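You operate a simulated robot arm through the tools that you are given. There is no shell and no other tool.

You run a simulated robot arm. Do the job below in one go: nothing can be reset, and whatever is moved stays where it is left.

## Task
Wet the yellow sponge and wipe the sticky patch off the counter.
Fine: lay it under the spout, cold tap, tap shut afterwards, sponge back where it was. What is to be rubbed or washed off counts as gone when no trace of it is left.
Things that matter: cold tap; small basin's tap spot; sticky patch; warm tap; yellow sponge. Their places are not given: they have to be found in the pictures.

It is judged by the outcome, as a careful person would: the job done as asked, and still so three seconds after it is handed in. It fails if anything else is knocked over, pushed out of place, dropped, spilled or broken.

## Robot
A 7-joint arm with a two-finger parallel gripper, fixed in place. Base frame: the origin is on the floor under the middle of its stand, x ahead of it, y to its left, z up; the work surface is at about z = 91. Readings come in cm, degrees, newtons and seconds.
With the tool pointing down near the work surface it reaches from about 28 to 68 cm from the base axis. Its first joint turns from -66.0 to 66.0 degrees. Payload 1.57 kg.
Tool frame: the origin (TCP) lies between the finger pads and is the grasp point; the fingertips stand 3 cm ahead of it; z points along the fingers, y is the line along which they close. Largest opening 11 cm; finger width 2.4, thickness 1.2; the body of the gripper, 4.8 by 11.2 cm, starts 7.8 cm behind the TCP.
Orientation is that of the tool frame in the base frame, as a unit quaternion [w, x, y, z]. With the fingers straight down and closing along the base's y, the tool's x points along the base's -x, its y along +y and its z along -z.

## Interface
- The arm moves only by the tool nudge_tool. Its argument "plan" is a list of rows, each an object (a shift or turn left out is 0, a gripper value left out holds the last) with "travel": the shift along the tool's x, y, z in cm, a list of three; "turn": the turn, a rotation vector about the tool's x, y, z in degrees, a list of three; "gripper": the finger opening in cm, from 0 to 11. In form: [{"travel": [dx, dy, dz], "turn": [wx, wy, wz], "gripper": gripper}, ...]. A call has 1 to 20 rows; each row shifts and turns the commanded pose from where the row before left it, along the tool's axes as they then stand. Rows are played at 5 a second. More than 5 cm and 8.6 degrees between two rows, or a gripper value outside its range, and nothing of the call is played. Where a pose cannot be reached the arm comes as near as it can. A force on the tool above 70 N (or 10 N above the force at the start of the call, whichever is more), or a blocked arm, ends the call early, and 0.2 s more pass. Each finger travels about 10.8 cm/s and halts on what it meets, pressing with about 22 N; the grip force reading is that of the motor and also rises with nothing between the fingers. The clock runs only during rows and for 0.2 s after the last one: add rows that do not move to give the fingers time. It gives the time, the measured TCP pose, the force on the tool (base axes), the opening and the grip force at its end, in the units of the frame above (readings bear some noise), with the torque about the TCP (base axes, N m) and any sound that the robot's microphone picked up.
- Cameras (640 x 400 px; columns grow to the right, rows downward): "scene" is fixed at [17.05, -39.43, 141.03]; the picture's right is [0.74, -0.67, 0.00], its down [-0.35, -0.39, -0.85] and it looks along [0.57, 0.63, -0.53] (base axes); focal length 364 px, centre (320, 200). "wrist" rides on the gripper at [7, 1.6, -14.1] in the tool frame; the picture's right is [-0.23, 0.97, 0.00], its down [-0.86, -0.20, -0.48] and it looks along [-0.47, -0.11, 0.88] (tool axes); focal length 222 px, centre (320, 200).
- get_image(camera): a new picture of that camera. No time passes.
- probe_pixels(camera, pixels): for up to 12 pixels [column, row] of the newest picture of that camera ("zoom" is the newest enlarged one), the place [x, y, z] in the base frame of the surface seen there, good to about 0.3 cm. No time passes.
- zoom(camera, box): a new picture of the part [left, top, right, bottom] of that camera's present view, enlarged. No time passes.
- job_done(): hands the job in; it is judged then, once.

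Leave the gripper open and the arm clear of the work at the hand-in unless told otherwise.

The tools are called after "Call:" as name(argument=value, ...) on one line, values as JSON. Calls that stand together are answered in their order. nudge_tool: Moves the arm, as the interface text tells. Its arguments: {"type":"object","properties":{"plan":{"type":"array"}},"required":["plan"]} The other tools are called the same way: get_image (camera) takes a picture; probe_pixels (camera, pixels) gives the place of the surface under pixels of a picture; zoom (camera, box) takes an enlarged picture of a part of a camera's view; job_done () hands the job in.

At the start:

```text
time_s: 0.0
position: [32.12, -6.79, 120.74]
orientation: [0.0, 0.0, 1.0, -0.001]
force: [1.4, -0.3, -0.6]
wrist_torque: [-0.01, 0.02, 0.0]
grip_width: 11.0
gripper_force: 0.0
```

scene: 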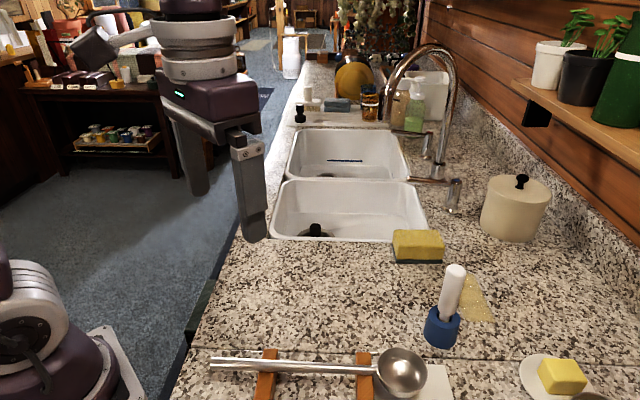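
wrist: 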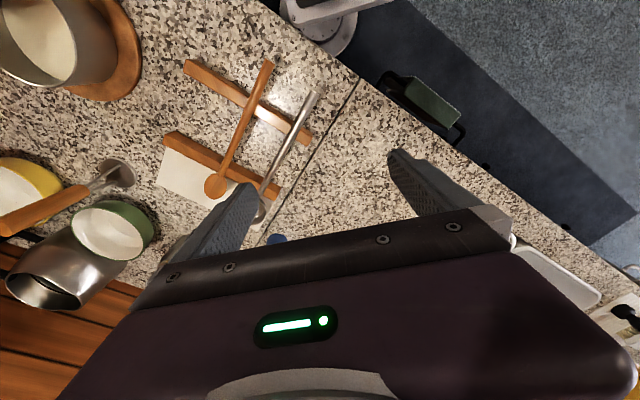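

I see a yellow sponge near (418,245) in the scene picture, a yellowish patch near (478,300) behind a blue brush holder, a double basin and a faucet. I'll zoom in on the taps and the sponge area next.

Call:
zoom(camera="scene", box=[360, 30, 580, 220])

Call:
zoom(camera="scene", box=[360, 210, 560, 350])

Call:
zoom(camera="scene", box=[250, 110, 480, 260])

```text
2.11 times, centred on (470, 125) of scene
```

zoom: 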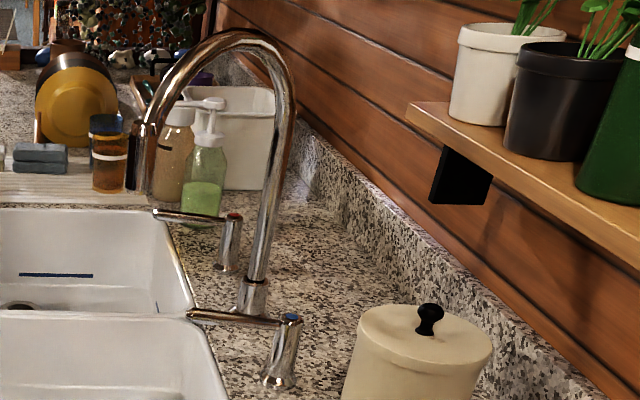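

```text
2.86 times, centred on (460, 280) of scene
```

zoom: 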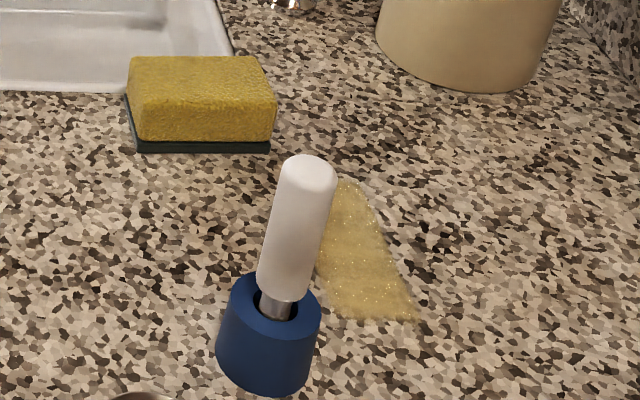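

```text
2.67 times, centred on (365, 185) of scene
```

zoom: 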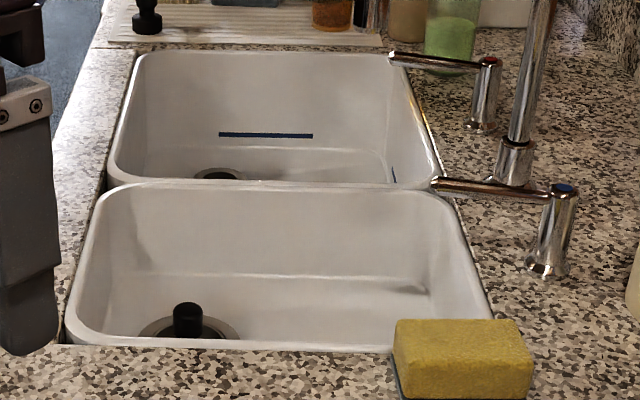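

The near tap has a blue mark (cold) and the far one a red mark (warm). I'll probe positions in this zoom and the full scene: sponge, taps, levers, basin floors, spout.

Call:
probe_pixels(camera="zoom", pixels=[[565, 188], [548, 270], [436, 184], [500, 190], [489, 62], [395, 55], [187, 320], [300, 305], [430, 300], [265, 135], [216, 173], [340, 160]])

Call:
probe_pixels(camera="scene", pixels=[[394, 233], [436, 230], [444, 256], [396, 259], [418, 240], [455, 270], [440, 330], [478, 300], [468, 278], [500, 320], [405, 75], [408, 95]])

```text
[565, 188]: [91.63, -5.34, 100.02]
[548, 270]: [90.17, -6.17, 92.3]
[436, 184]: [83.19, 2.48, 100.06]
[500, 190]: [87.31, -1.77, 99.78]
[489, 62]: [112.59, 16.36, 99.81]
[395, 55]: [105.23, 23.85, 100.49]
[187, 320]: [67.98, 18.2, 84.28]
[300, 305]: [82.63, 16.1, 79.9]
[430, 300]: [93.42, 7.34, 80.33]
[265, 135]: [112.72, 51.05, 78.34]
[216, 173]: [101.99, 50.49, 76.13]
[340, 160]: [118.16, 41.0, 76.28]
```

```text
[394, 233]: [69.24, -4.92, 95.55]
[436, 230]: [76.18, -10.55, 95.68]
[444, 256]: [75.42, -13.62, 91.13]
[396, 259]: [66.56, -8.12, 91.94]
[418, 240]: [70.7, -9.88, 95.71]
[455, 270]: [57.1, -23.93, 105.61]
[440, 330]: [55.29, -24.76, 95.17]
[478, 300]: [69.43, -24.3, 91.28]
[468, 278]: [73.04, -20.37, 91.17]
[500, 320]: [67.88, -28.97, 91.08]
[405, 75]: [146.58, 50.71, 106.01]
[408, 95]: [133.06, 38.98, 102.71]
```

The near basin is shallower (floor ≈80) and the sponge is about 71 cm out. I'll zoom on the spout and probe where its mouth is, and map the basin edges.

Call:
zoom(camera="scene", box=[340, 40, 480, 130])

Call:
zoom(camera="scene", box=[370, 120, 530, 220])

Call:
probe_pixels(camera="scene", pixels=[[285, 183], [405, 184], [427, 233], [270, 237], [345, 182], [292, 130], [398, 130], [350, 240], [390, 230], [380, 222], [340, 222], [300, 222]])

```text
4.44 times, centred on (410, 85) of scene
```

zoom: 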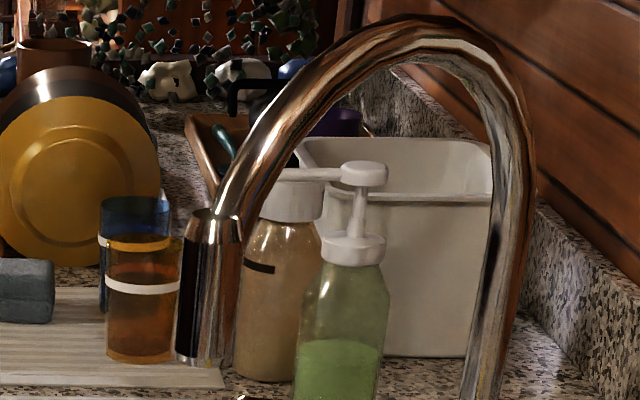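

```text
4.00 times, centred on (450, 170) of scene
```

zoom: 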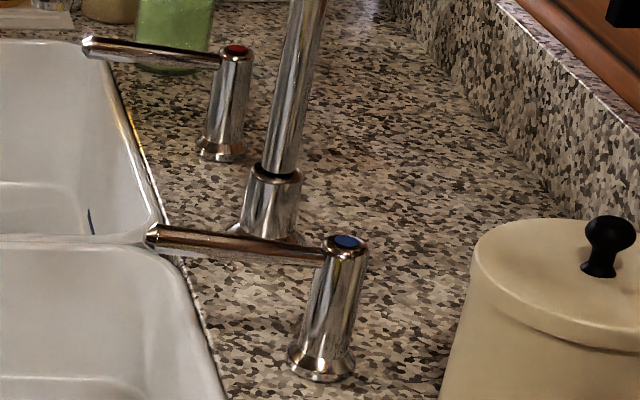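

```text
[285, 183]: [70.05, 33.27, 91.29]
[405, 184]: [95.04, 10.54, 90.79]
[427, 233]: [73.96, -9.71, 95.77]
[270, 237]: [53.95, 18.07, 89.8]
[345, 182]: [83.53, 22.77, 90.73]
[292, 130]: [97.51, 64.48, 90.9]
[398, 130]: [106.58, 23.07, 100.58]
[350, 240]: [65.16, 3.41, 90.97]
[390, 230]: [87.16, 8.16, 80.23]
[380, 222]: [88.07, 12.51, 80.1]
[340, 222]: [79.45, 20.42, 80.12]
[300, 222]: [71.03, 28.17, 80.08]
```

I'll probe the spout mouth (around (384,118)), the spout column, the levers and the surroundings.

Call:
probe_pixels(camera="scene", pixels=[[384, 118], [385, 105], [387, 92], [383, 119], [453, 84], [436, 170], [440, 180], [408, 179], [412, 180], [455, 181], [455, 200], [450, 211]])

Call:
probe_pixels(camera="scene", pixels=[[310, 232], [325, 232], [320, 258], [316, 228], [316, 236], [365, 200], [400, 215], [410, 225], [340, 210], [290, 235], [520, 178], [490, 200]])

```text
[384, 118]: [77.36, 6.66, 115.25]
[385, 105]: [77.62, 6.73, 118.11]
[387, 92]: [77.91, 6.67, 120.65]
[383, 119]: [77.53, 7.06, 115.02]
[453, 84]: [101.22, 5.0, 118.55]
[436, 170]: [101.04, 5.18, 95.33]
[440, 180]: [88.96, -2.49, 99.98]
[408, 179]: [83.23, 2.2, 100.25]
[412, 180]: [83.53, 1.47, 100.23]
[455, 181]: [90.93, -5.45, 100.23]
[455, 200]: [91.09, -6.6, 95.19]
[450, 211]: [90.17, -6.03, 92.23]
```

```text
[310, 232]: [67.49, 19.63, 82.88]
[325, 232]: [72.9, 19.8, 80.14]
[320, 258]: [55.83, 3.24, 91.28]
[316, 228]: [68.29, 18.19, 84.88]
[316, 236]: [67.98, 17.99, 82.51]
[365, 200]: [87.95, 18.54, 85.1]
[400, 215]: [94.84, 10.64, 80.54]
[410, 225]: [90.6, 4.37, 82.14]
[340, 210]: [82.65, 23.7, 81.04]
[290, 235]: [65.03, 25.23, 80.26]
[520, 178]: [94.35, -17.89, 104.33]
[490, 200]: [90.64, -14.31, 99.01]
```

The spout mouth is around (78,7,115), so it stands over the near, smaller basin, at floor ≈80. I'll get the sponge's exact outline, the patch and the brush next.

Call:
zoom(camera="scene", box=[380, 220, 460, 270])

Call:
probe_pixels(camera="zoom", pixels=[[110, 85], [440, 85], [500, 190], [510, 270], [120, 270], [130, 200], [300, 90], [300, 265], [300, 300], [120, 345], [500, 345], [560, 200]])

```text
8.00 times, centred on (420, 245) of scene
```

zoom: 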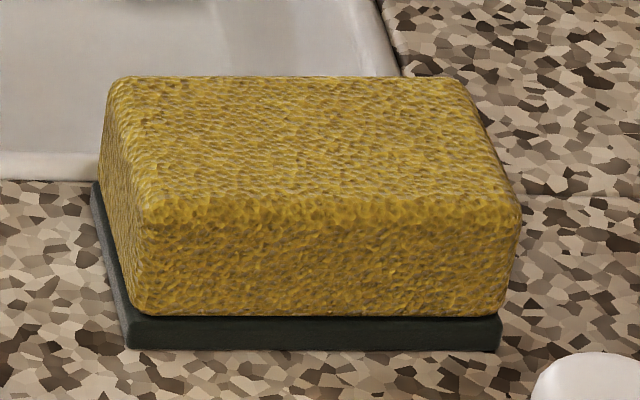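

```text
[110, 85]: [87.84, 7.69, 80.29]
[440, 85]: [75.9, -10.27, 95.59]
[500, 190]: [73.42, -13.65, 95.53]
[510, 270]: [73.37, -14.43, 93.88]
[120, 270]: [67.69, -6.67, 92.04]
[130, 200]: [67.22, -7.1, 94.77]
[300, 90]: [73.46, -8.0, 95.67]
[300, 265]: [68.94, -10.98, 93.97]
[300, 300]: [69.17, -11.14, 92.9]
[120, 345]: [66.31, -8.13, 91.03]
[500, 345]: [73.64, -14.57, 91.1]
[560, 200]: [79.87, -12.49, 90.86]
```

The sponge is about 9.8 × 5.7 × 4.6 cm, its long side along (0.75,-0.66), centred near (72,-9). The arm is in free space, so I'll turn the tool 42° about its axis to line the fingers up with the sponge's short side.

Call:
nudge_tool(plan=[{"turn": [0, 0, 7], "gripper": 11}, {"turn": [0, 0, 7]}, {"turn": [0, 0, 7]}, {"turn": [0, 0, 7]}, {"turn": [0, 0, 7]}, {"turn": [0, 0, 7]}, {}])

```text
time_s: 1.6
position: [32.19, -6.87, 120.72]
orientation: [0.0, 0.359, 0.933, -0.001]
force: [0.1, -0.6, 0.3]
wrist_torque: [0.0, 0.01, -0.02]
grip_width: 10.97
gripper_force: 0.1
```

The turn came out as planned. I'll move forward at this height towards (55,0) and then lean the tool 30° in the sponge's long direction.

Call:
nudge_tool(plan=[{"travel": [-1.55, 2.57, 0]}, {"travel": [-1.55, 2.57, 0]}, {"travel": [-1.55, 2.57, 0]}, {"travel": [-1.55, 2.57, 0]}, {"travel": [-1.55, 2.57, 0]}, {"travel": [-1.55, 2.57, 0]}, {"travel": [-1.55, 2.57, 0]}, {"travel": [-1.55, 2.57, 0]}, {"turn": [0, -7.5, 0]}, {"turn": [0, -7.5, 0]}, {"turn": [0, -7.5, 0]}, {"turn": [0, -7.5, 0]}, {}])

Call:
get_image(camera="wrist")

Call:
get_image(camera="scene")

```text
time_s: 4.4
position: [55.07, 0.24, 120.77]
orientation: [0.243, 0.346, 0.901, -0.093]
force: [0.0, -0.6, -0.1]
wrist_torque: [0.0, -0.02, 0.0]
grip_width: 10.99
gripper_force: 0.1
```

```text
taken
```

wrist: 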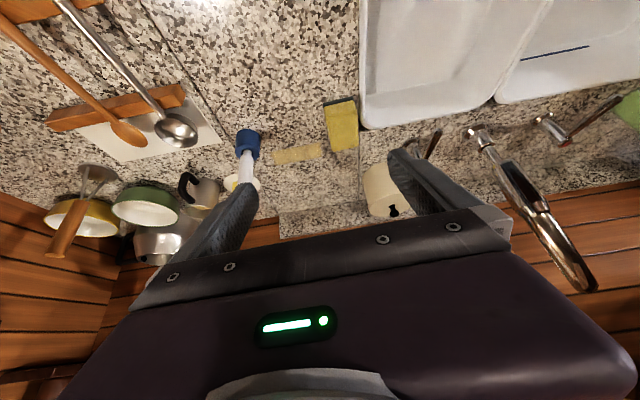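

```text
taken
```

scene: 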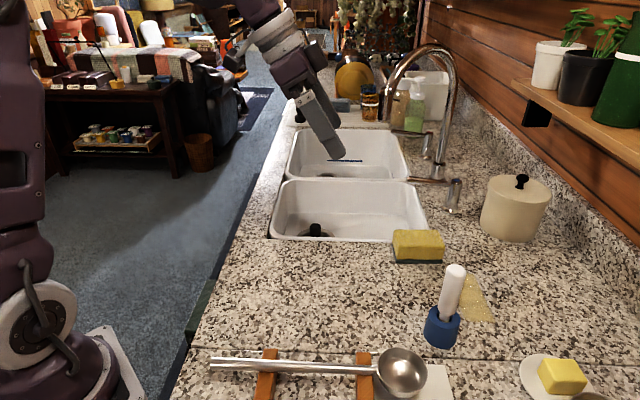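

From the wrist picture I see the whole patch at about (298,153), the sponge at (341,125), and the brush at (246,150). I'll zoom there and probe the outlines.

Call:
zoom(camera="wrist", box=[230, 80, 380, 180])

```text
4.00 times, centred on (305, 130) of wrist
```

zoom: 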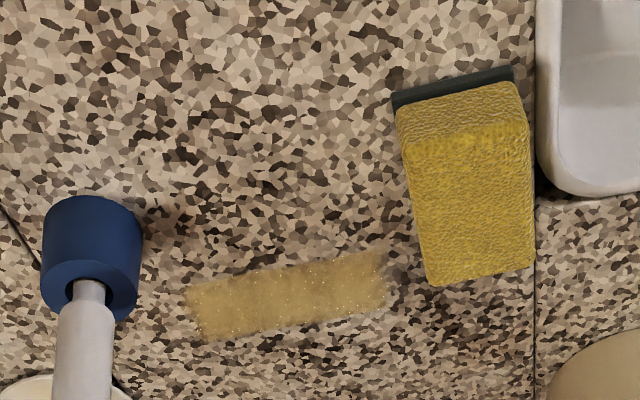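

Call:
probe_pixels(camera="zoom", pixels=[[188, 295], [205, 340], [380, 255], [385, 305], [290, 300], [392, 105], [515, 75], [400, 135], [432, 283], [530, 265], [523, 110], [470, 200]])

Call:
probe_pixels(camera="zoom", pixels=[[45, 300], [120, 310], [90, 200], [135, 240], [90, 290], [85, 350], [545, 180], [600, 190], [600, 370], [540, 300], [180, 320], [395, 280]])

```text
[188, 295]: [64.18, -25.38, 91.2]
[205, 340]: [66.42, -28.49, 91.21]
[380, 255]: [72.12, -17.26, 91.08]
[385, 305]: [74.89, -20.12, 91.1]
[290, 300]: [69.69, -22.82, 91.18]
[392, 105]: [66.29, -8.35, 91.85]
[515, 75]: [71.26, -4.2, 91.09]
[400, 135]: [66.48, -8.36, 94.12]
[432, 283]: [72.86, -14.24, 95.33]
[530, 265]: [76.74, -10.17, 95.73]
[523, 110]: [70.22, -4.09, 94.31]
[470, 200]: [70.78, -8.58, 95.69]
```

```text
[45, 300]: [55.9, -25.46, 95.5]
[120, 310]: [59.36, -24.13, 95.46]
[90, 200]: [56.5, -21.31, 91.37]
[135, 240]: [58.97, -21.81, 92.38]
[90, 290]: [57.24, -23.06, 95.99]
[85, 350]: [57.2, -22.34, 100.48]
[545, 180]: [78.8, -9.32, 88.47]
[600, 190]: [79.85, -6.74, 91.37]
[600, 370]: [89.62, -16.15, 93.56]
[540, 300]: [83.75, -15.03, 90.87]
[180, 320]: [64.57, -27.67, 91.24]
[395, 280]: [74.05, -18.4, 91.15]
```

The patch spans about (64.2,-25.4)–(74.9,-20.1), roughly 12×4 cm lying crosswise; the sponge's centre is about (72.2,-9.3). I'll go above the sponge with the fingers 8.6 cm open to see whether the arm reaches that far.

Call:
nudge_tool(plan=[{"travel": [-0.72, 0.44, 2.47], "gripper": 8.6}, {"travel": [-0.72, 0.44, 2.47]}, {"travel": [-0.72, 0.44, 2.47]}, {"travel": [-0.72, 0.44, 2.47]}, {"travel": [-0.72, 0.44, 2.47]}, {"travel": [-0.72, 0.44, 2.47]}, {"travel": [-0.72, 0.44, 2.47]}, {"travel": [-0.72, 0.44, 2.47]}, {"travel": [-0.72, 0.44, 2.47]}, {"travel": [-0.72, 0.44, 2.47]}, {}])

Call:
get_image(camera="wrist")

Call:
get_image(camera="scene")

```text
time_s: 6.8
position: [71.98, -8.94, 103.02]
orientation: [0.242, 0.346, 0.902, -0.093]
force: [-0.3, 0.0, 1.3]
wrist_torque: [-0.02, -0.03, -0.02]
grip_width: 8.59
gripper_force: 0.0
```

```text
taken
```

wrist: 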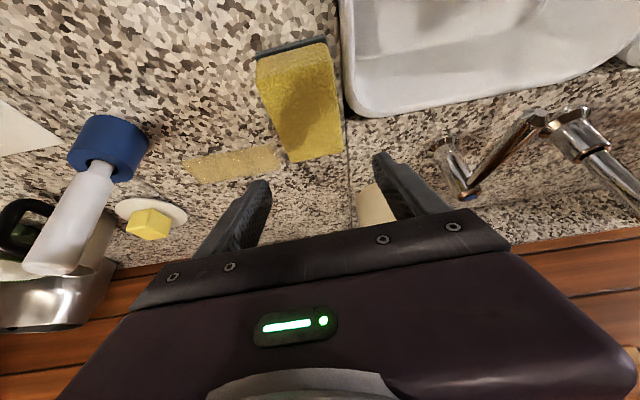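

```text
taken
```

scene: 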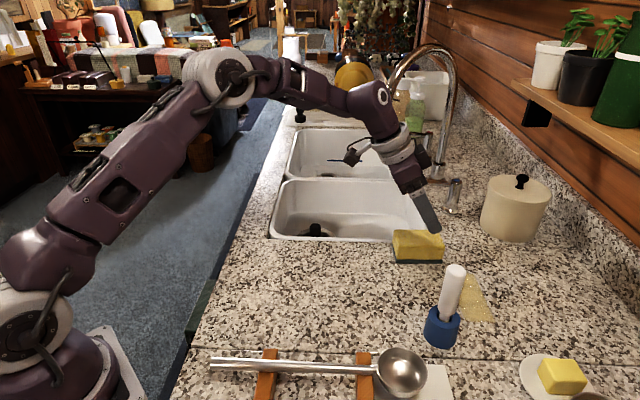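

It reaches well, and the elbow still has bend to spare. I'll zoom on the sponge between the fingers and probe its corners for a centred grip.

Call:
zoom(camera="wrist", box=[220, 20, 400, 180])

```text
2.50 times, centred on (310, 100) of wrist
```

zoom: 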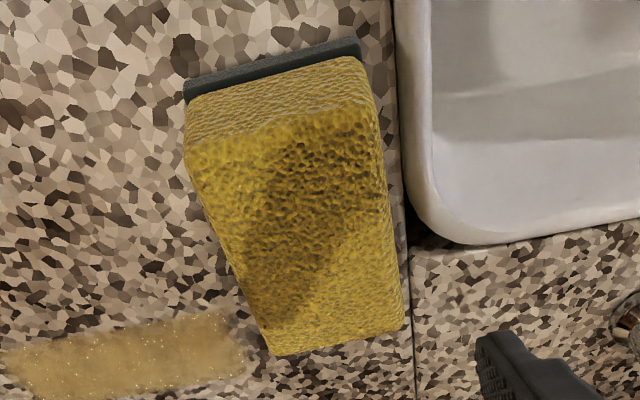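

Call:
probe_pixels(camera="zoom", pixels=[[186, 98], [360, 50], [192, 150], [272, 350], [400, 325], [370, 100], [230, 270], [385, 200], [290, 220], [183, 85], [500, 385], [485, 345]])

Call:
probe_pixels(camera="wrist", pixels=[[345, 90], [370, 117], [480, 112], [100, 130], [60, 240], [130, 150], [440, 140], [470, 190], [540, 115], [460, 160], [500, 145], [380, 210]])

```text
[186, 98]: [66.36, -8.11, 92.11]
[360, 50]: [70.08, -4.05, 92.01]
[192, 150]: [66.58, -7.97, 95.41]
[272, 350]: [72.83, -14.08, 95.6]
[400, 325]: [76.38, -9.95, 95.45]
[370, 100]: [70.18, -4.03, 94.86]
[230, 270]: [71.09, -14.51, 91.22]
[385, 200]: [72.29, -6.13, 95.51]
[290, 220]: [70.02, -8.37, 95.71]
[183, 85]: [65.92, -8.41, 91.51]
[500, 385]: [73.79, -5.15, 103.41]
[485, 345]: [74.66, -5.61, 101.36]
```

```text
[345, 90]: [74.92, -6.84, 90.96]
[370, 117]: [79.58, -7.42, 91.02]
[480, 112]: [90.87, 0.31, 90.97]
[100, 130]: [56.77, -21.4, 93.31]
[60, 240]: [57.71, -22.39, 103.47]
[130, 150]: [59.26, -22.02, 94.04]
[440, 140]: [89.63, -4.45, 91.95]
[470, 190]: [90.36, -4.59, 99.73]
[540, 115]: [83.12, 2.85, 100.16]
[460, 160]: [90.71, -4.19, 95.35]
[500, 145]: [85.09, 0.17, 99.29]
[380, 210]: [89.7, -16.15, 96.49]
```

The sponge's top spans evenly around (71.5,-9.0); the tool is 0.4 cm too far to the left. I'll lower straight down to TCP height 94.8 with the fingers open around the sponge.

Call:
nudge_tool(plan=[{"travel": [0.69, -0.1, 1.18]}, {"travel": [0.69, -0.1, 1.18]}, {"travel": [0.69, -0.1, 1.18]}, {"travel": [0.69, -0.1, 1.18]}, {"travel": [0.69, 0, 1.18]}, {"travel": [0.69, 0, 1.18]}, {}])

Call:
get_image(camera="wrist")

Call:
zoom(camera="scene", box=[360, 170, 520, 280])

```text
time_s: 8.4
position: [71.62, -9.38, 94.81]
orientation: [0.242, 0.345, 0.902, -0.092]
force: [0.0, -0.2, -0.1]
wrist_torque: [0.02, 0.01, 0.01]
grip_width: 8.59
gripper_force: 0.2
```

```text
taken
```

wrist: 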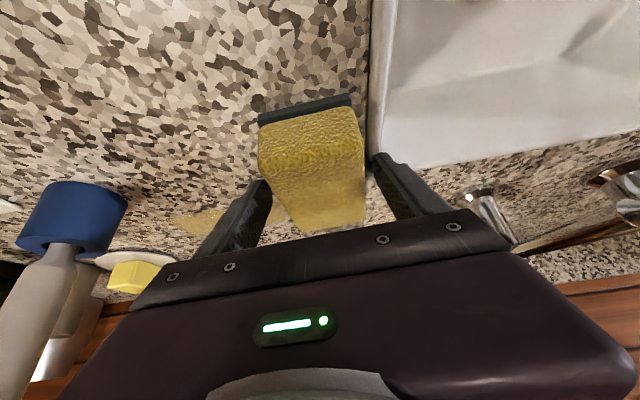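

```text
3.64 times, centred on (440, 225) of scene
```

zoom: 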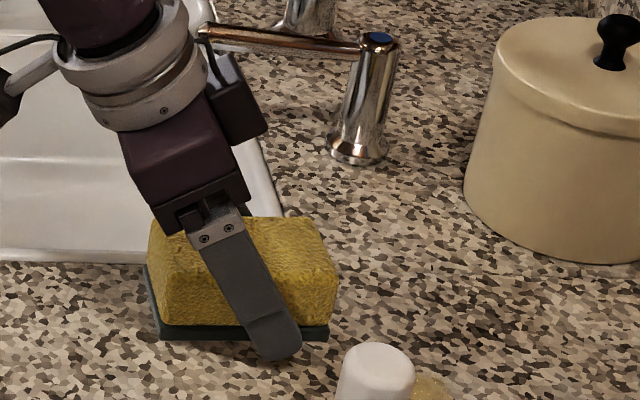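

Fingers straddle the sponge (the near finger is visible on its side) with no contact force. I'll close the gripper on it.

Call:
nudge_tool(plan=[{"gripper": 7}, {"gripper": 6}, {"gripper": 5}, {"gripper": 4}, {}, {}, {}])

Call:
get_image(camera="wrist")

Call:
zoom(camera="scene", box=[360, 170, 520, 280])

```text
time_s: 10.0
position: [71.69, -9.32, 94.82]
orientation: [0.241, 0.346, 0.902, -0.093]
force: [0.0, -0.1, 0.7]
wrist_torque: [-0.04, 0.01, -0.03]
grip_width: 5.91
gripper_force: 22.1
```

```text
taken
```

wrist: 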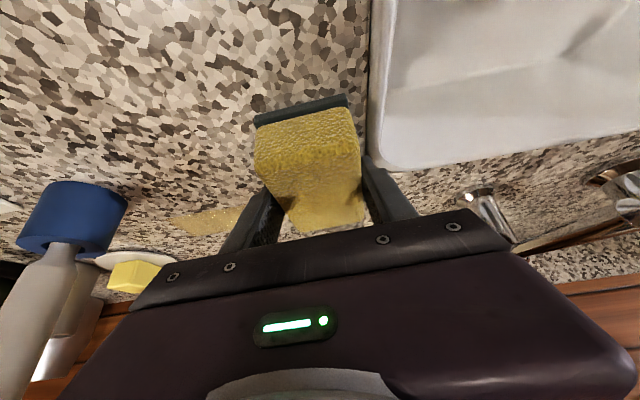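

```text
3.64 times, centred on (440, 225) of scene
```

zoom: 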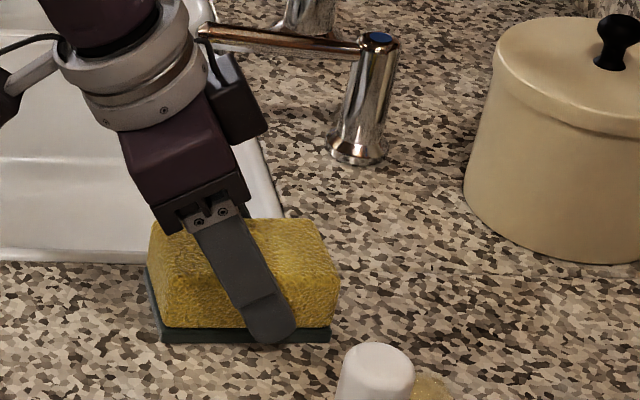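

The sponge is gripped at 5.9 cm width. I'll lift it 4.2 cm and swing it over the near basin, staying to the left of the spout, between it and the plug.

Call:
nudge_tool(plan=[{"travel": [-0.7, 0, -1.21]}, {"travel": [-0.7, 0, -1.21]}, {"travel": [-0.7, 0, -1.21]}, {"travel": [1.2, 1.89, -0.7]}, {"travel": [1.2, 1.89, -0.7]}, {"travel": [1.2, 1.89, -0.7]}, {"travel": [1.2, 1.89, -0.7]}, {"travel": [1.2, 1.89, -0.7]}, {"travel": [1.2, 1.89, -0.7]}, {"travel": [1.2, 1.89, -0.7]}, {"travel": [1.2, 1.89, -0.7]}, {"travel": [1.2, 1.89, -0.7]}, {}])

Call:
get_image(camera="wrist")

Call:
get_image(camera="scene")

```text
time_s: 12.8
position: [73.55, 11.75, 98.98]
orientation: [0.241, 0.346, 0.902, -0.093]
force: [0.8, 0.7, 0.0]
wrist_torque: [0.04, 0.03, 0.0]
grip_width: 5.91
gripper_force: 22.0
```

```text
taken
```

wrist: 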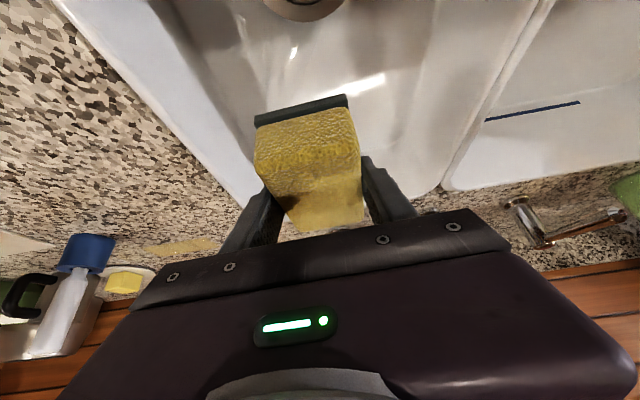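

```text
taken
```

scene: 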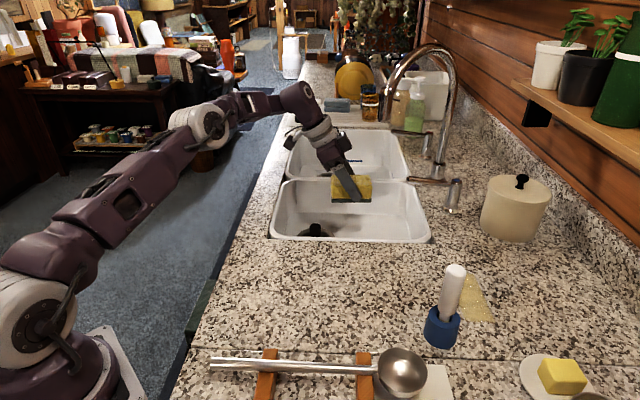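

The sponge hangs over the basin left of the spout at (73.6,11.8,99). I'll lower it 12.5 cm to just above the basin floor.

Call:
nudge_tool(plan=[{"travel": [0.79, 0, 1.35]}, {"travel": [0.79, 0, 1.35]}, {"travel": [0.79, 0, 1.35]}, {"travel": [0.79, 0, 1.35]}, {"travel": [0.79, 0, 1.35]}, {"travel": [0.79, 0, 1.35]}, {"travel": [0.79, 0, 1.35]}, {"travel": [0.79, 0, 1.35]}, {}])

Call:
get_image(camera="wrist")

Call:
zoom(camera="scene", box=[260, 40, 500, 250])

```text
time_s: 14.8
position: [73.63, 11.82, 86.46]
orientation: [0.241, 0.346, 0.902, -0.093]
force: [0.1, -0.2, 0.1]
wrist_torque: [0.0, 0.01, 0.05]
grip_width: 5.92
gripper_force: 22.6
```

```text
taken
```

wrist: 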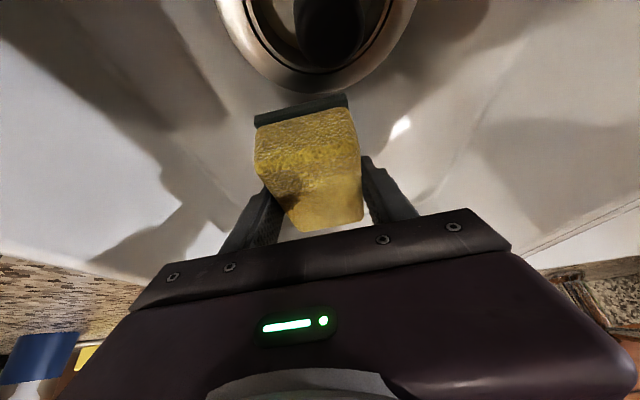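

```text
1.90 times, centred on (380, 145) of scene
```

zoom: 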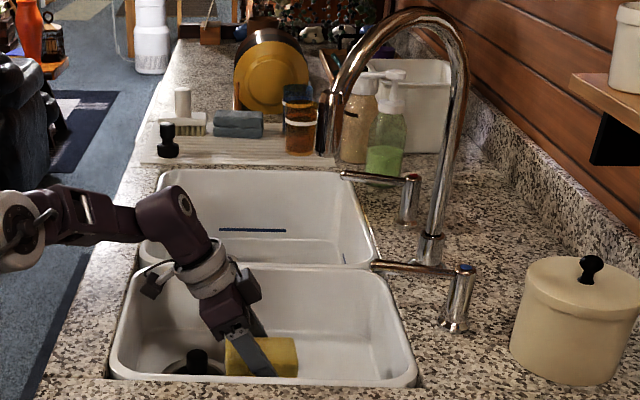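

All clear; the plug knob is behind the sponge. Next I'll slide it 6.7 cm forward to under the spout, then lower it by small steps to the floor.

Call:
nudge_tool(plan=[{"travel": [-1.16, 0, 0.674]}, {"travel": [-1.16, 0, 0.674]}, {"travel": [-1.16, 0, 0.674]}, {"travel": [-1.16, 0, 0.674]}, {"travel": [-1.16, 0, 0.674]}, {"travel": [0.25, 0, 0.43]}, {"travel": [0.25, 0, 0.43]}, {"travel": [0.25, 0, 0.43]}, {}])

Call:
get_image(camera="wrist")

Call:
zoom(camera="scene", box=[260, 40, 500, 250])

```text
time_s: 16.8
position: [75.61, 10.1, 85.12]
orientation: [0.241, 0.346, 0.902, -0.093]
force: [0.4, 0.0, 0.6]
wrist_torque: [0.01, -0.01, 0.0]
grip_width: 5.91
gripper_force: 22.3
out of reach, approached as far as the arm can: row 3, 4, 5
```

```text
taken
```

wrist: 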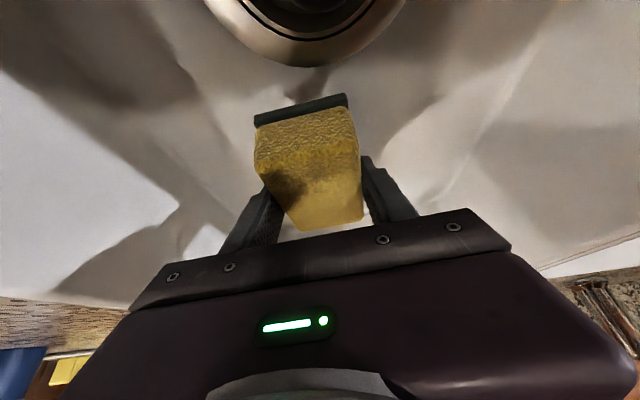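

```text
1.90 times, centred on (380, 145) of scene
```

zoom: 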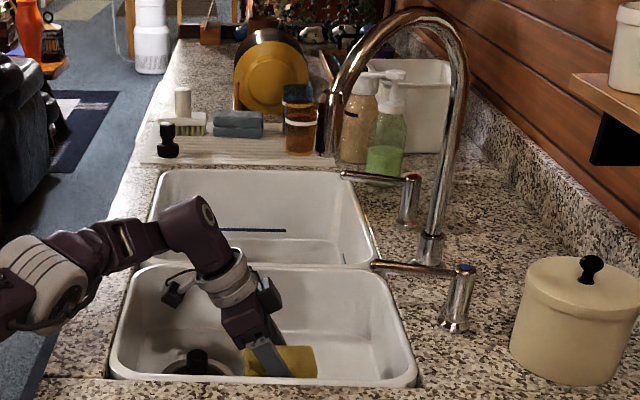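

The arm ran out of reach 4 cm short of the point under the spout (TCP at (75.6,10.1,85.1)). I'll look at the arm's joints to work out which leaning gives more reach.

Call:
get_image(camera="scene")

Call:
probe_pixels(camera="scene", pixels=[[30, 320], [50, 330], [60, 240], [205, 120], [210, 130], [240, 110], [290, 95], [310, 90], [325, 130], [320, 160], [110, 365], [20, 380]])

```text
taken
```

scene: 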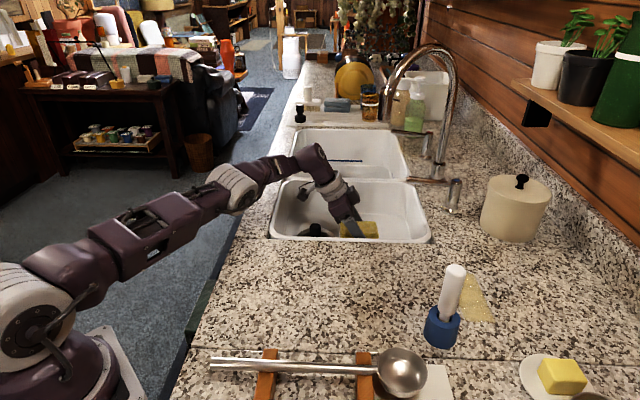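

```text
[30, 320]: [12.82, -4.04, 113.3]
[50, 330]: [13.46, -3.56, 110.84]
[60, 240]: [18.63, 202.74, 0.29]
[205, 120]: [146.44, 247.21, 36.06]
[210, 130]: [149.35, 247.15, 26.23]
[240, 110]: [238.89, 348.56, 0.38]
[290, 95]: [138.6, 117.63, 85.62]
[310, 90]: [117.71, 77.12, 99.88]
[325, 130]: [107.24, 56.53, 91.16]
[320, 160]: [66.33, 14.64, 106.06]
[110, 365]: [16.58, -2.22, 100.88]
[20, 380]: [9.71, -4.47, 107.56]
```

Call:
probe_pixels(camera="scene", pixels=[[25, 325], [40, 345], [238, 185], [228, 190], [310, 155], [318, 165], [340, 185], [345, 200], [80, 270], [150, 230], [305, 215], [270, 165]])

Call:
zoom(camera="scene", box=[220, 130, 440, 260])

```text
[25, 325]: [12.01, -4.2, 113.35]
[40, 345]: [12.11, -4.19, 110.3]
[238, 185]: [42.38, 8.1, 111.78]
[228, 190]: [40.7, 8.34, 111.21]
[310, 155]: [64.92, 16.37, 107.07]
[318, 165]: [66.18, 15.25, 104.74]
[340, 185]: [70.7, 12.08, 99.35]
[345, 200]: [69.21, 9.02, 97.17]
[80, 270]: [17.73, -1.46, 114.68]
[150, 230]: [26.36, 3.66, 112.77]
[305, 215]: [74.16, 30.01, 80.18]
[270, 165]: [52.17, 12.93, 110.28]
```

```text
2.91 times, centred on (330, 195) of scene
```

zoom: 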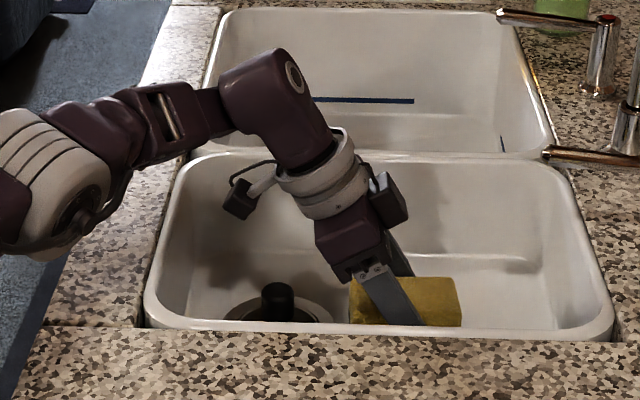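

The shoulder is at about z 112 and the arm is fully stretched, because my lean points off to the side. Turning the lean towards the radial direction gives several cm more. I'll raise the sponge 1 cm, yaw 30° about the vertical and lean 6° more.

Call:
nudge_tool(plan=[{"travel": [-0.5, 0, -0.87]}, {"turn": [-3.02, 0, -5.19]}, {"turn": [-3.02, 0, -5.19]}, {"turn": [-3.02, 0, -5.19]}, {"turn": [-3.02, 0, -5.19]}, {"turn": [-3.02, 0, -5.19]}, {"turn": [0, -3, 0]}, {"turn": [0, -3, 0]}, {}])

Call:
get_image(camera="wrist")

Call:
zoom(camera="scene", box=[220, 130, 440, 260])

```text
time_s: 18.8
position: [75.67, 10.06, 86.1]
orientation: [0.307, 0.099, 0.946, -0.032]
force: [0.4, -0.3, 0.0]
wrist_torque: [-0.01, -0.01, 0.02]
grip_width: 5.93
gripper_force: 22.1
```

```text
taken
```

wrist: 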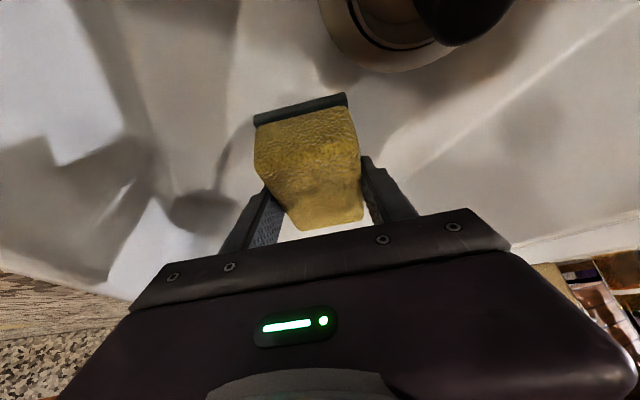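

```text
2.91 times, centred on (330, 195) of scene
```

zoom: 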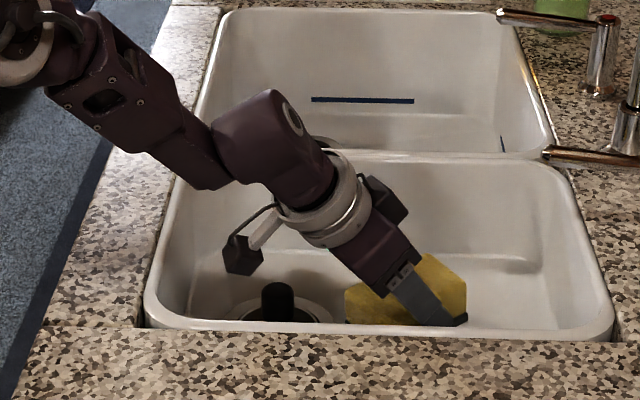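

The orientation is as planned, and the hand is clear of the rim and plug. I'll move to directly under the spout axis at (78.7,7.4), height 85.

Call:
nudge_tool(plan=[{"travel": [-0.55, -0.49, 0.74]}, {"travel": [-0.55, -0.49, 0.74]}, {"travel": [-0.55, -0.49, 0.74]}, {"travel": [-0.55, -0.49, 0.74]}, {}])

Call:
get_image(camera="wrist")

Call:
get_image(camera="scene")

```text
time_s: 20.0
position: [78.8, 7.57, 84.87]
orientation: [0.307, 0.099, 0.946, -0.032]
force: [-0.3, 0.2, -1.0]
wrist_torque: [0.0, 0.02, -0.05]
grip_width: 5.95
gripper_force: 21.4
```

```text
taken
```

wrist: 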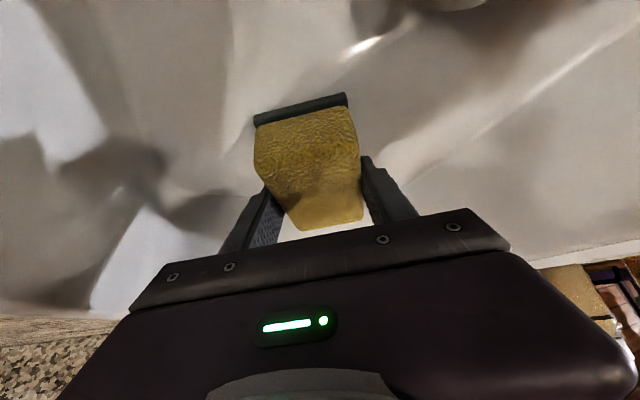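

```text
taken
```

scene: 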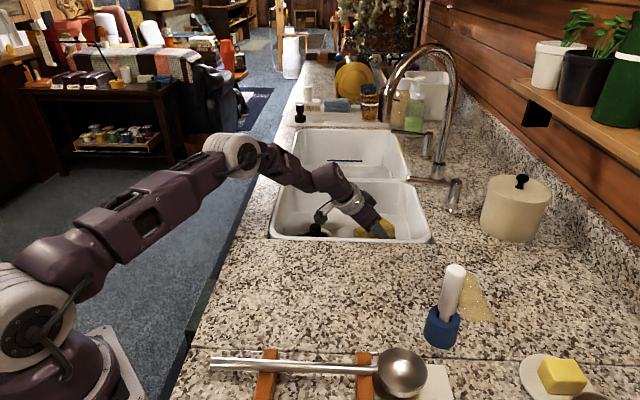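

I'm under the spout at (78.8,7.6,84.9). I'll lower by about 0.9 cm in small steps until the floor is felt.

Call:
nudge_tool(plan=[{"travel": [0.118, 0, 0.162]}, {"travel": [0.118, 0, 0.162]}, {"travel": [0.118, 0, 0.162]}, {}])

```text
time_s: 21.0
position: [78.79, 7.56, 84.33]
orientation: [0.307, 0.1, 0.946, -0.032]
force: [-0.3, 0.2, -0.7]
wrist_torque: [-0.01, 0.02, -0.03]
grip_width: 5.91
gripper_force: 22.1
```

Call:
nudge_tool(plan=[{"travel": [0.118, 0, 0.162]}, {"travel": [0.118, 0, 0.162]}, {}])

Call:
get_image(camera="wrist")

Call:
zoom(camera="scene", box=[300, 170, 440, 250])

```text
time_s: 21.8
position: [78.91, 7.44, 84.18]
orientation: [0.31, 0.099, 0.945, -0.031]
force: [7.1, 1.6, 18.0]
wrist_torque: [0.13, 0.51, -0.1]
grip_width: 5.91
gripper_force: 21.3
```

```text
taken
```

wrist: 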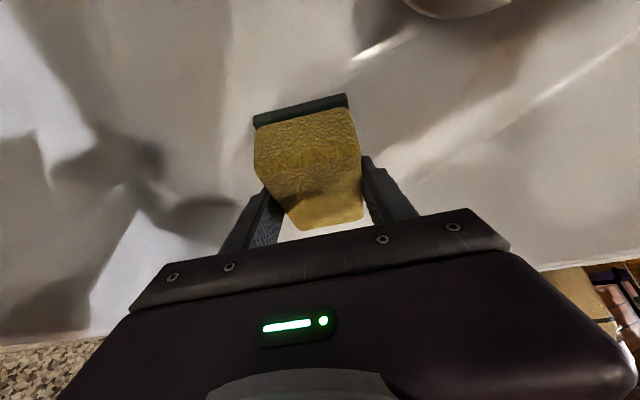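

```text
4.57 times, centred on (370, 210) of scene
```

zoom: 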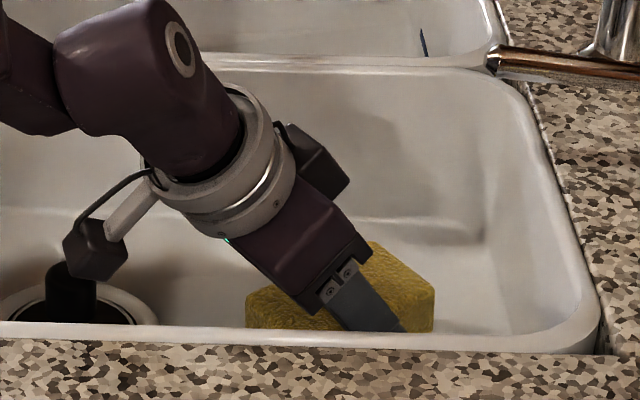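

Contact: 18 N upward at z 84.2, so the sponge's rear edge is on the floor. I'll ease off 0.2 cm and open the fingers to lay it down.

Call:
nudge_tool(plan=[{"travel": [-0.1, 0, -0.14]}, {"gripper": 6.2}, {"gripper": 7}, {"gripper": 8}, {"gripper": 9}, {}, {}])

Call:
get_image(camera="wrist")

Call:
zoom(camera="scene", box=[300, 170, 440, 250])

```text
time_s: 23.4
position: [78.64, 7.48, 84.15]
orientation: [0.307, 0.1, 0.946, -0.032]
force: [-0.9, 0.2, -0.3]
wrist_torque: [0.06, 0.0, 0.02]
grip_width: 9.0
gripper_force: 0.1
```

```text
taken
```

wrist: 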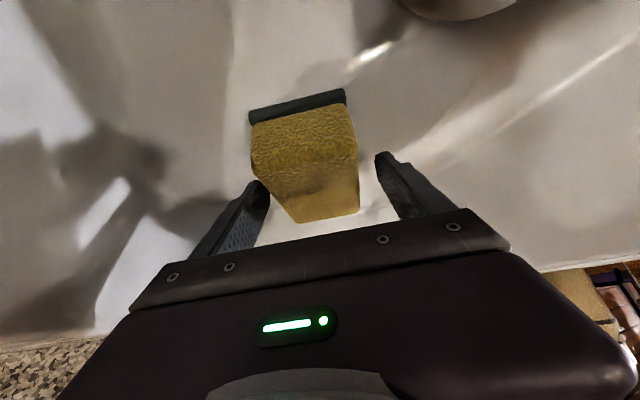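

```text
4.57 times, centred on (370, 210) of scene
```

zoom: 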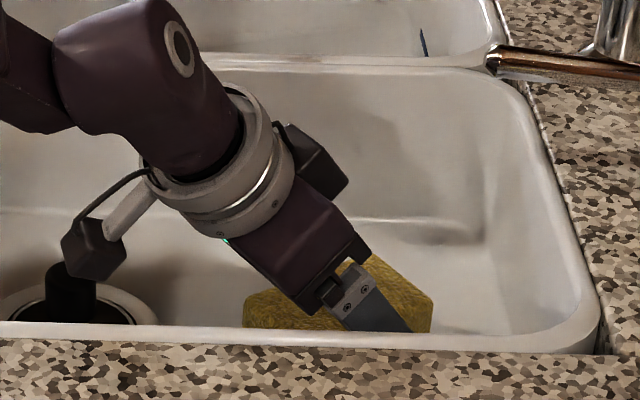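

The sponge is released and lies flat on the basin floor under the spout. I'll pull the hand straight back along its own axis, away from the sponge and the spout.

Call:
nudge_tool(plan=[{"travel": [0, 0, -1]}, {"travel": [0, 0, -1.5]}, {"travel": [0, 0, -2]}, {"travel": [0, 0, -2]}, {"travel": [0, 0, -2]}, {"travel": [0, 0, -2]}, {"travel": [0, 0, -2]}, {"travel": [0, 0, -2]}, {}])

Call:
get_image(camera="wrist")

Call:
get_image(camera="scene")

```text
time_s: 25.4
position: [70.33, 9.15, 95.88]
orientation: [0.308, 0.099, 0.946, -0.031]
force: [0.3, 0.8, 0.3]
wrist_torque: [-0.01, -0.02, 0.02]
grip_width: 9.0
gripper_force: 0.1
```

```text
taken
```

wrist: 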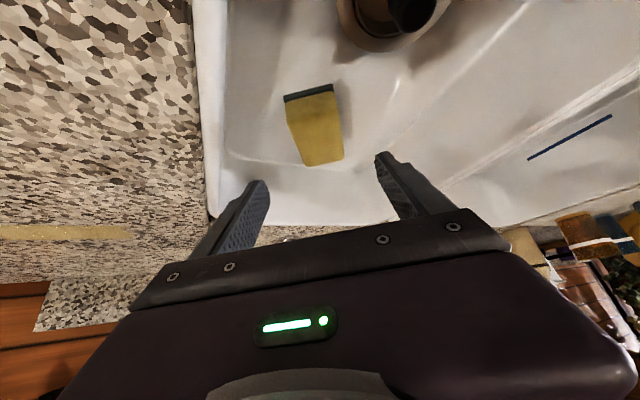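

```text
taken
```

scene: 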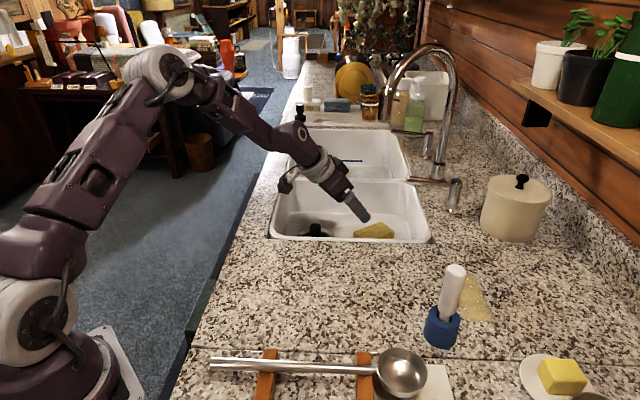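

The sponge sits in the basin at wrist (315,128). I'll probe its corners to check it's centred under the spout, plus the spout mouth again.

Call:
probe_pixels(camera="wrist", pixels=[[290, 103], [332, 92], [306, 162], [342, 158], [315, 128], [285, 98], [332, 86], [360, 130], [260, 120]])

Call:
probe_pixels(camera="scene", pixels=[[383, 119], [384, 115], [381, 112], [387, 112], [408, 179], [420, 180], [430, 181], [445, 183], [455, 181], [459, 185]])

```text
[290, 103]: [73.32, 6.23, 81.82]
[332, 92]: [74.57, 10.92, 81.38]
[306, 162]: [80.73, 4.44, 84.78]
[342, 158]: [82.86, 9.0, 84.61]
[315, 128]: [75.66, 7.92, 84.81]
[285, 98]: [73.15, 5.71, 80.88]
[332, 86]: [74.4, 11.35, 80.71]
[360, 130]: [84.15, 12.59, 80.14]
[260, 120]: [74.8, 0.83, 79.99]
```

```text
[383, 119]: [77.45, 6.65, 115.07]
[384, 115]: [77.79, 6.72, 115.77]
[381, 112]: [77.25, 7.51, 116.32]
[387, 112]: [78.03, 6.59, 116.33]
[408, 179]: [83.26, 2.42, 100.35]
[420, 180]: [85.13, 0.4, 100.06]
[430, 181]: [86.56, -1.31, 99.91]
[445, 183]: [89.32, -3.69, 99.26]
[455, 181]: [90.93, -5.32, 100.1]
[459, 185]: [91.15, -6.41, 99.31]
```

The sponge is centred at about (77.9,7.7), right under the spout mouth (78.4,7.5). Now I'll move clear to about (69,1,104), turn the lean to straight ahead and tilt to 52° ready for the cold lever.

Call:
nudge_tool(plan=[{"travel": [-1.05, -1.6, -1.21], "gripper": 7}, {"travel": [-1.05, -1.6, -1.21]}, {"travel": [-1.05, -1.6, -1.21]}, {"travel": [-1.05, -1.6, -1.21]}, {"travel": [-1.05, -1.6, -1.21]}, {"turn": [-3.53, 0, -4.85]}, {"turn": [-3.53, 0, -4.85]}, {"turn": [0, -8, 0]}, {"turn": [0, -8, 0]}, {}])

Call:
get_image(camera="wrist")

Call:
get_image(camera="scene")

```text
time_s: 27.6
position: [69.4, 1.18, 103.88]
orientation: [0.439, 0.001, 0.898, 0.0]
force: [0.1, -0.2, 0.7]
wrist_torque: [0.01, -0.05, -0.02]
grip_width: 7.0
gripper_force: 0.0
```

```text
taken
```

wrist: 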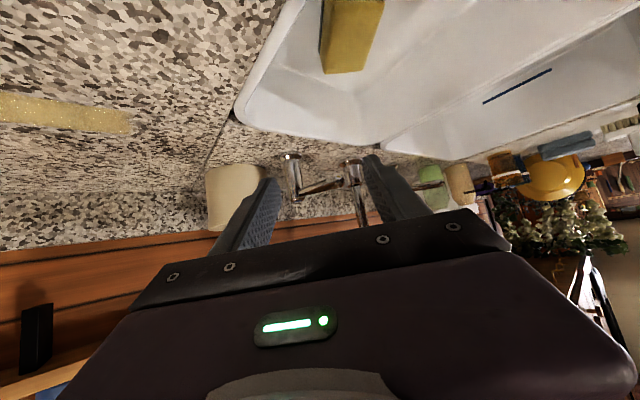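

```text
taken
```

scene: 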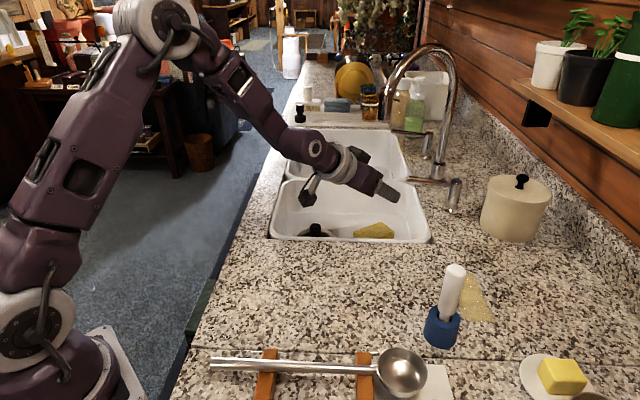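

The cold tap shows between the fingers near (320,185) in the wrist view. I'll zoom and probe it for precise lever coordinates.

Call:
zoom(camera="wrist", box=[240, 130, 440, 230])

```text
3.20 times, centred on (340, 180) of wrist
```

zoom: 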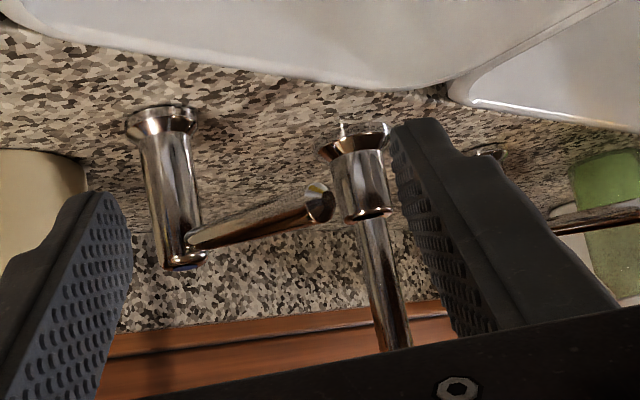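

Call:
probe_pixels(camera="zoom", pixels=[[318, 203], [290, 215], [250, 225], [215, 235], [180, 265], [165, 200], [160, 120], [185, 250], [305, 215], [310, 190]])

```text
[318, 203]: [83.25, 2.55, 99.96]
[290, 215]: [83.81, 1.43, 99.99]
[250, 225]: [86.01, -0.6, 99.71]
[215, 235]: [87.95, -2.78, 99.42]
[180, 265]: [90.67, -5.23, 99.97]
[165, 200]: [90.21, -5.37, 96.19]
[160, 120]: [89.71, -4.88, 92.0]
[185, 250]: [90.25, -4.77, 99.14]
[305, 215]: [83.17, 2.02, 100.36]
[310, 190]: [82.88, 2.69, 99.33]
```

The lever tip is at (83.2,2.55,99.9) and the pivot near (91.5,-5.6). I'll move to a standoff at (77.2,1.4,105.5) and then slide the fingers along their axis so the lever comes between them, stopping short to look.

Call:
nudge_tool(plan=[{"travel": [-1.51, 0.05, 1.29]}, {"travel": [-1.51, 0.05, 1.29]}, {"travel": [-1.51, 0.05, 1.29]}, {"travel": [-1.51, 0.05, 1.29]}, {"travel": [0, 0, 1.5]}, {"travel": [0, 0, 1.5]}, {"travel": [0, 0, 1]}, {}])

Call:
get_image(camera="wrist")

Call:
zoom(camera="scene", box=[320, 40, 520, 240])

```text
time_s: 29.4
position: [80.4, 1.55, 102.85]
orientation: [0.438, 0.0, 0.899, 0.001]
force: [-0.4, -1.0, -0.1]
wrist_torque: [0.0, -0.01, -0.01]
grip_width: 6.97
gripper_force: 0.0
```

```text
taken
```

wrist: 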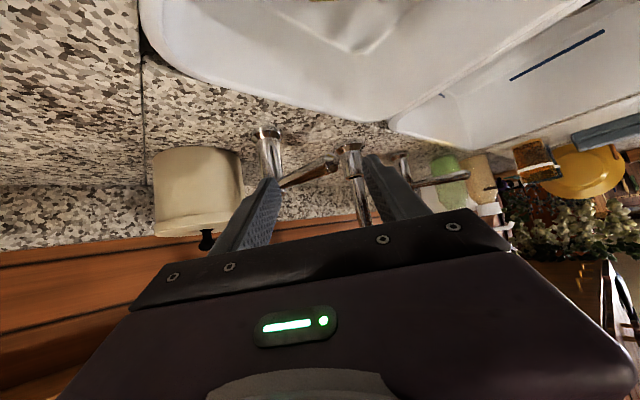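

```text
2.00 times, centred on (420, 140) of scene
```

zoom: 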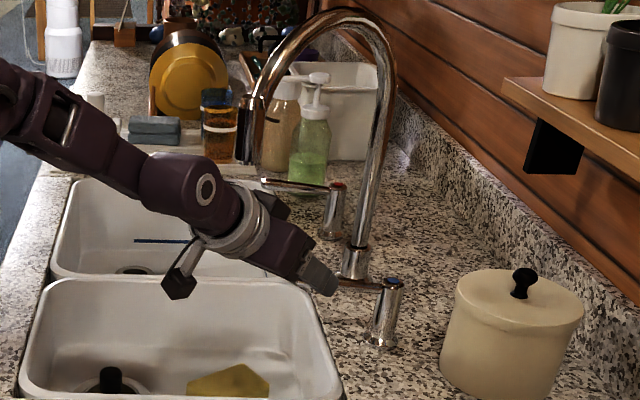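

The lever lies between the fingers with free space on both sides. I'll advance 4.5 cm along the tool axis slowly.

Call:
nudge_tool(plan=[{"travel": [0, 0, 0.9]}, {"travel": [0, 0, 0.9]}, {"travel": [0, 0, 0.9]}, {"travel": [0, 0, 0.9]}, {"travel": [0, 0, 0.9]}, {}])

Call:
get_image(camera="wrist")

Call:
zoom(camera="scene", box=[380, 100, 500, 220])

```text
time_s: 30.8
position: [83.86, 1.56, 100.12]
orientation: [0.438, 0.0, 0.899, 0.001]
force: [0.1, -0.5, 0.9]
wrist_torque: [0.02, 0.01, 0.02]
grip_width: 7.0
gripper_force: 0.0
```

```text
taken
```

wrist: 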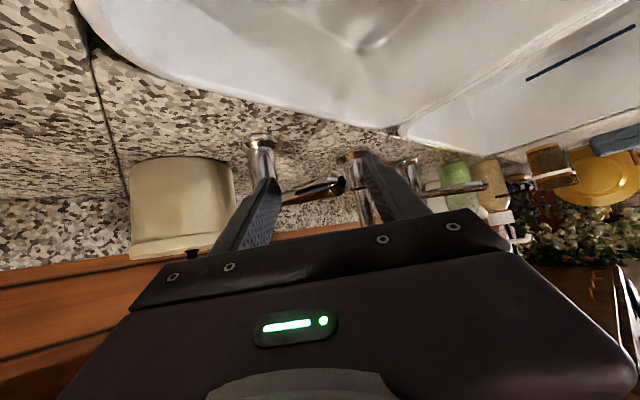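

```text
3.33 times, centred on (440, 160) of scene
```

zoom: 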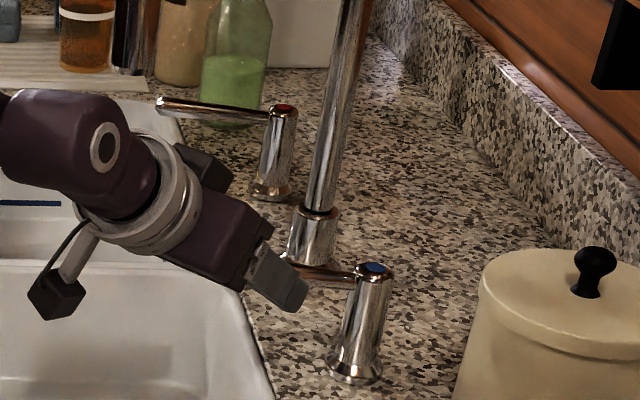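

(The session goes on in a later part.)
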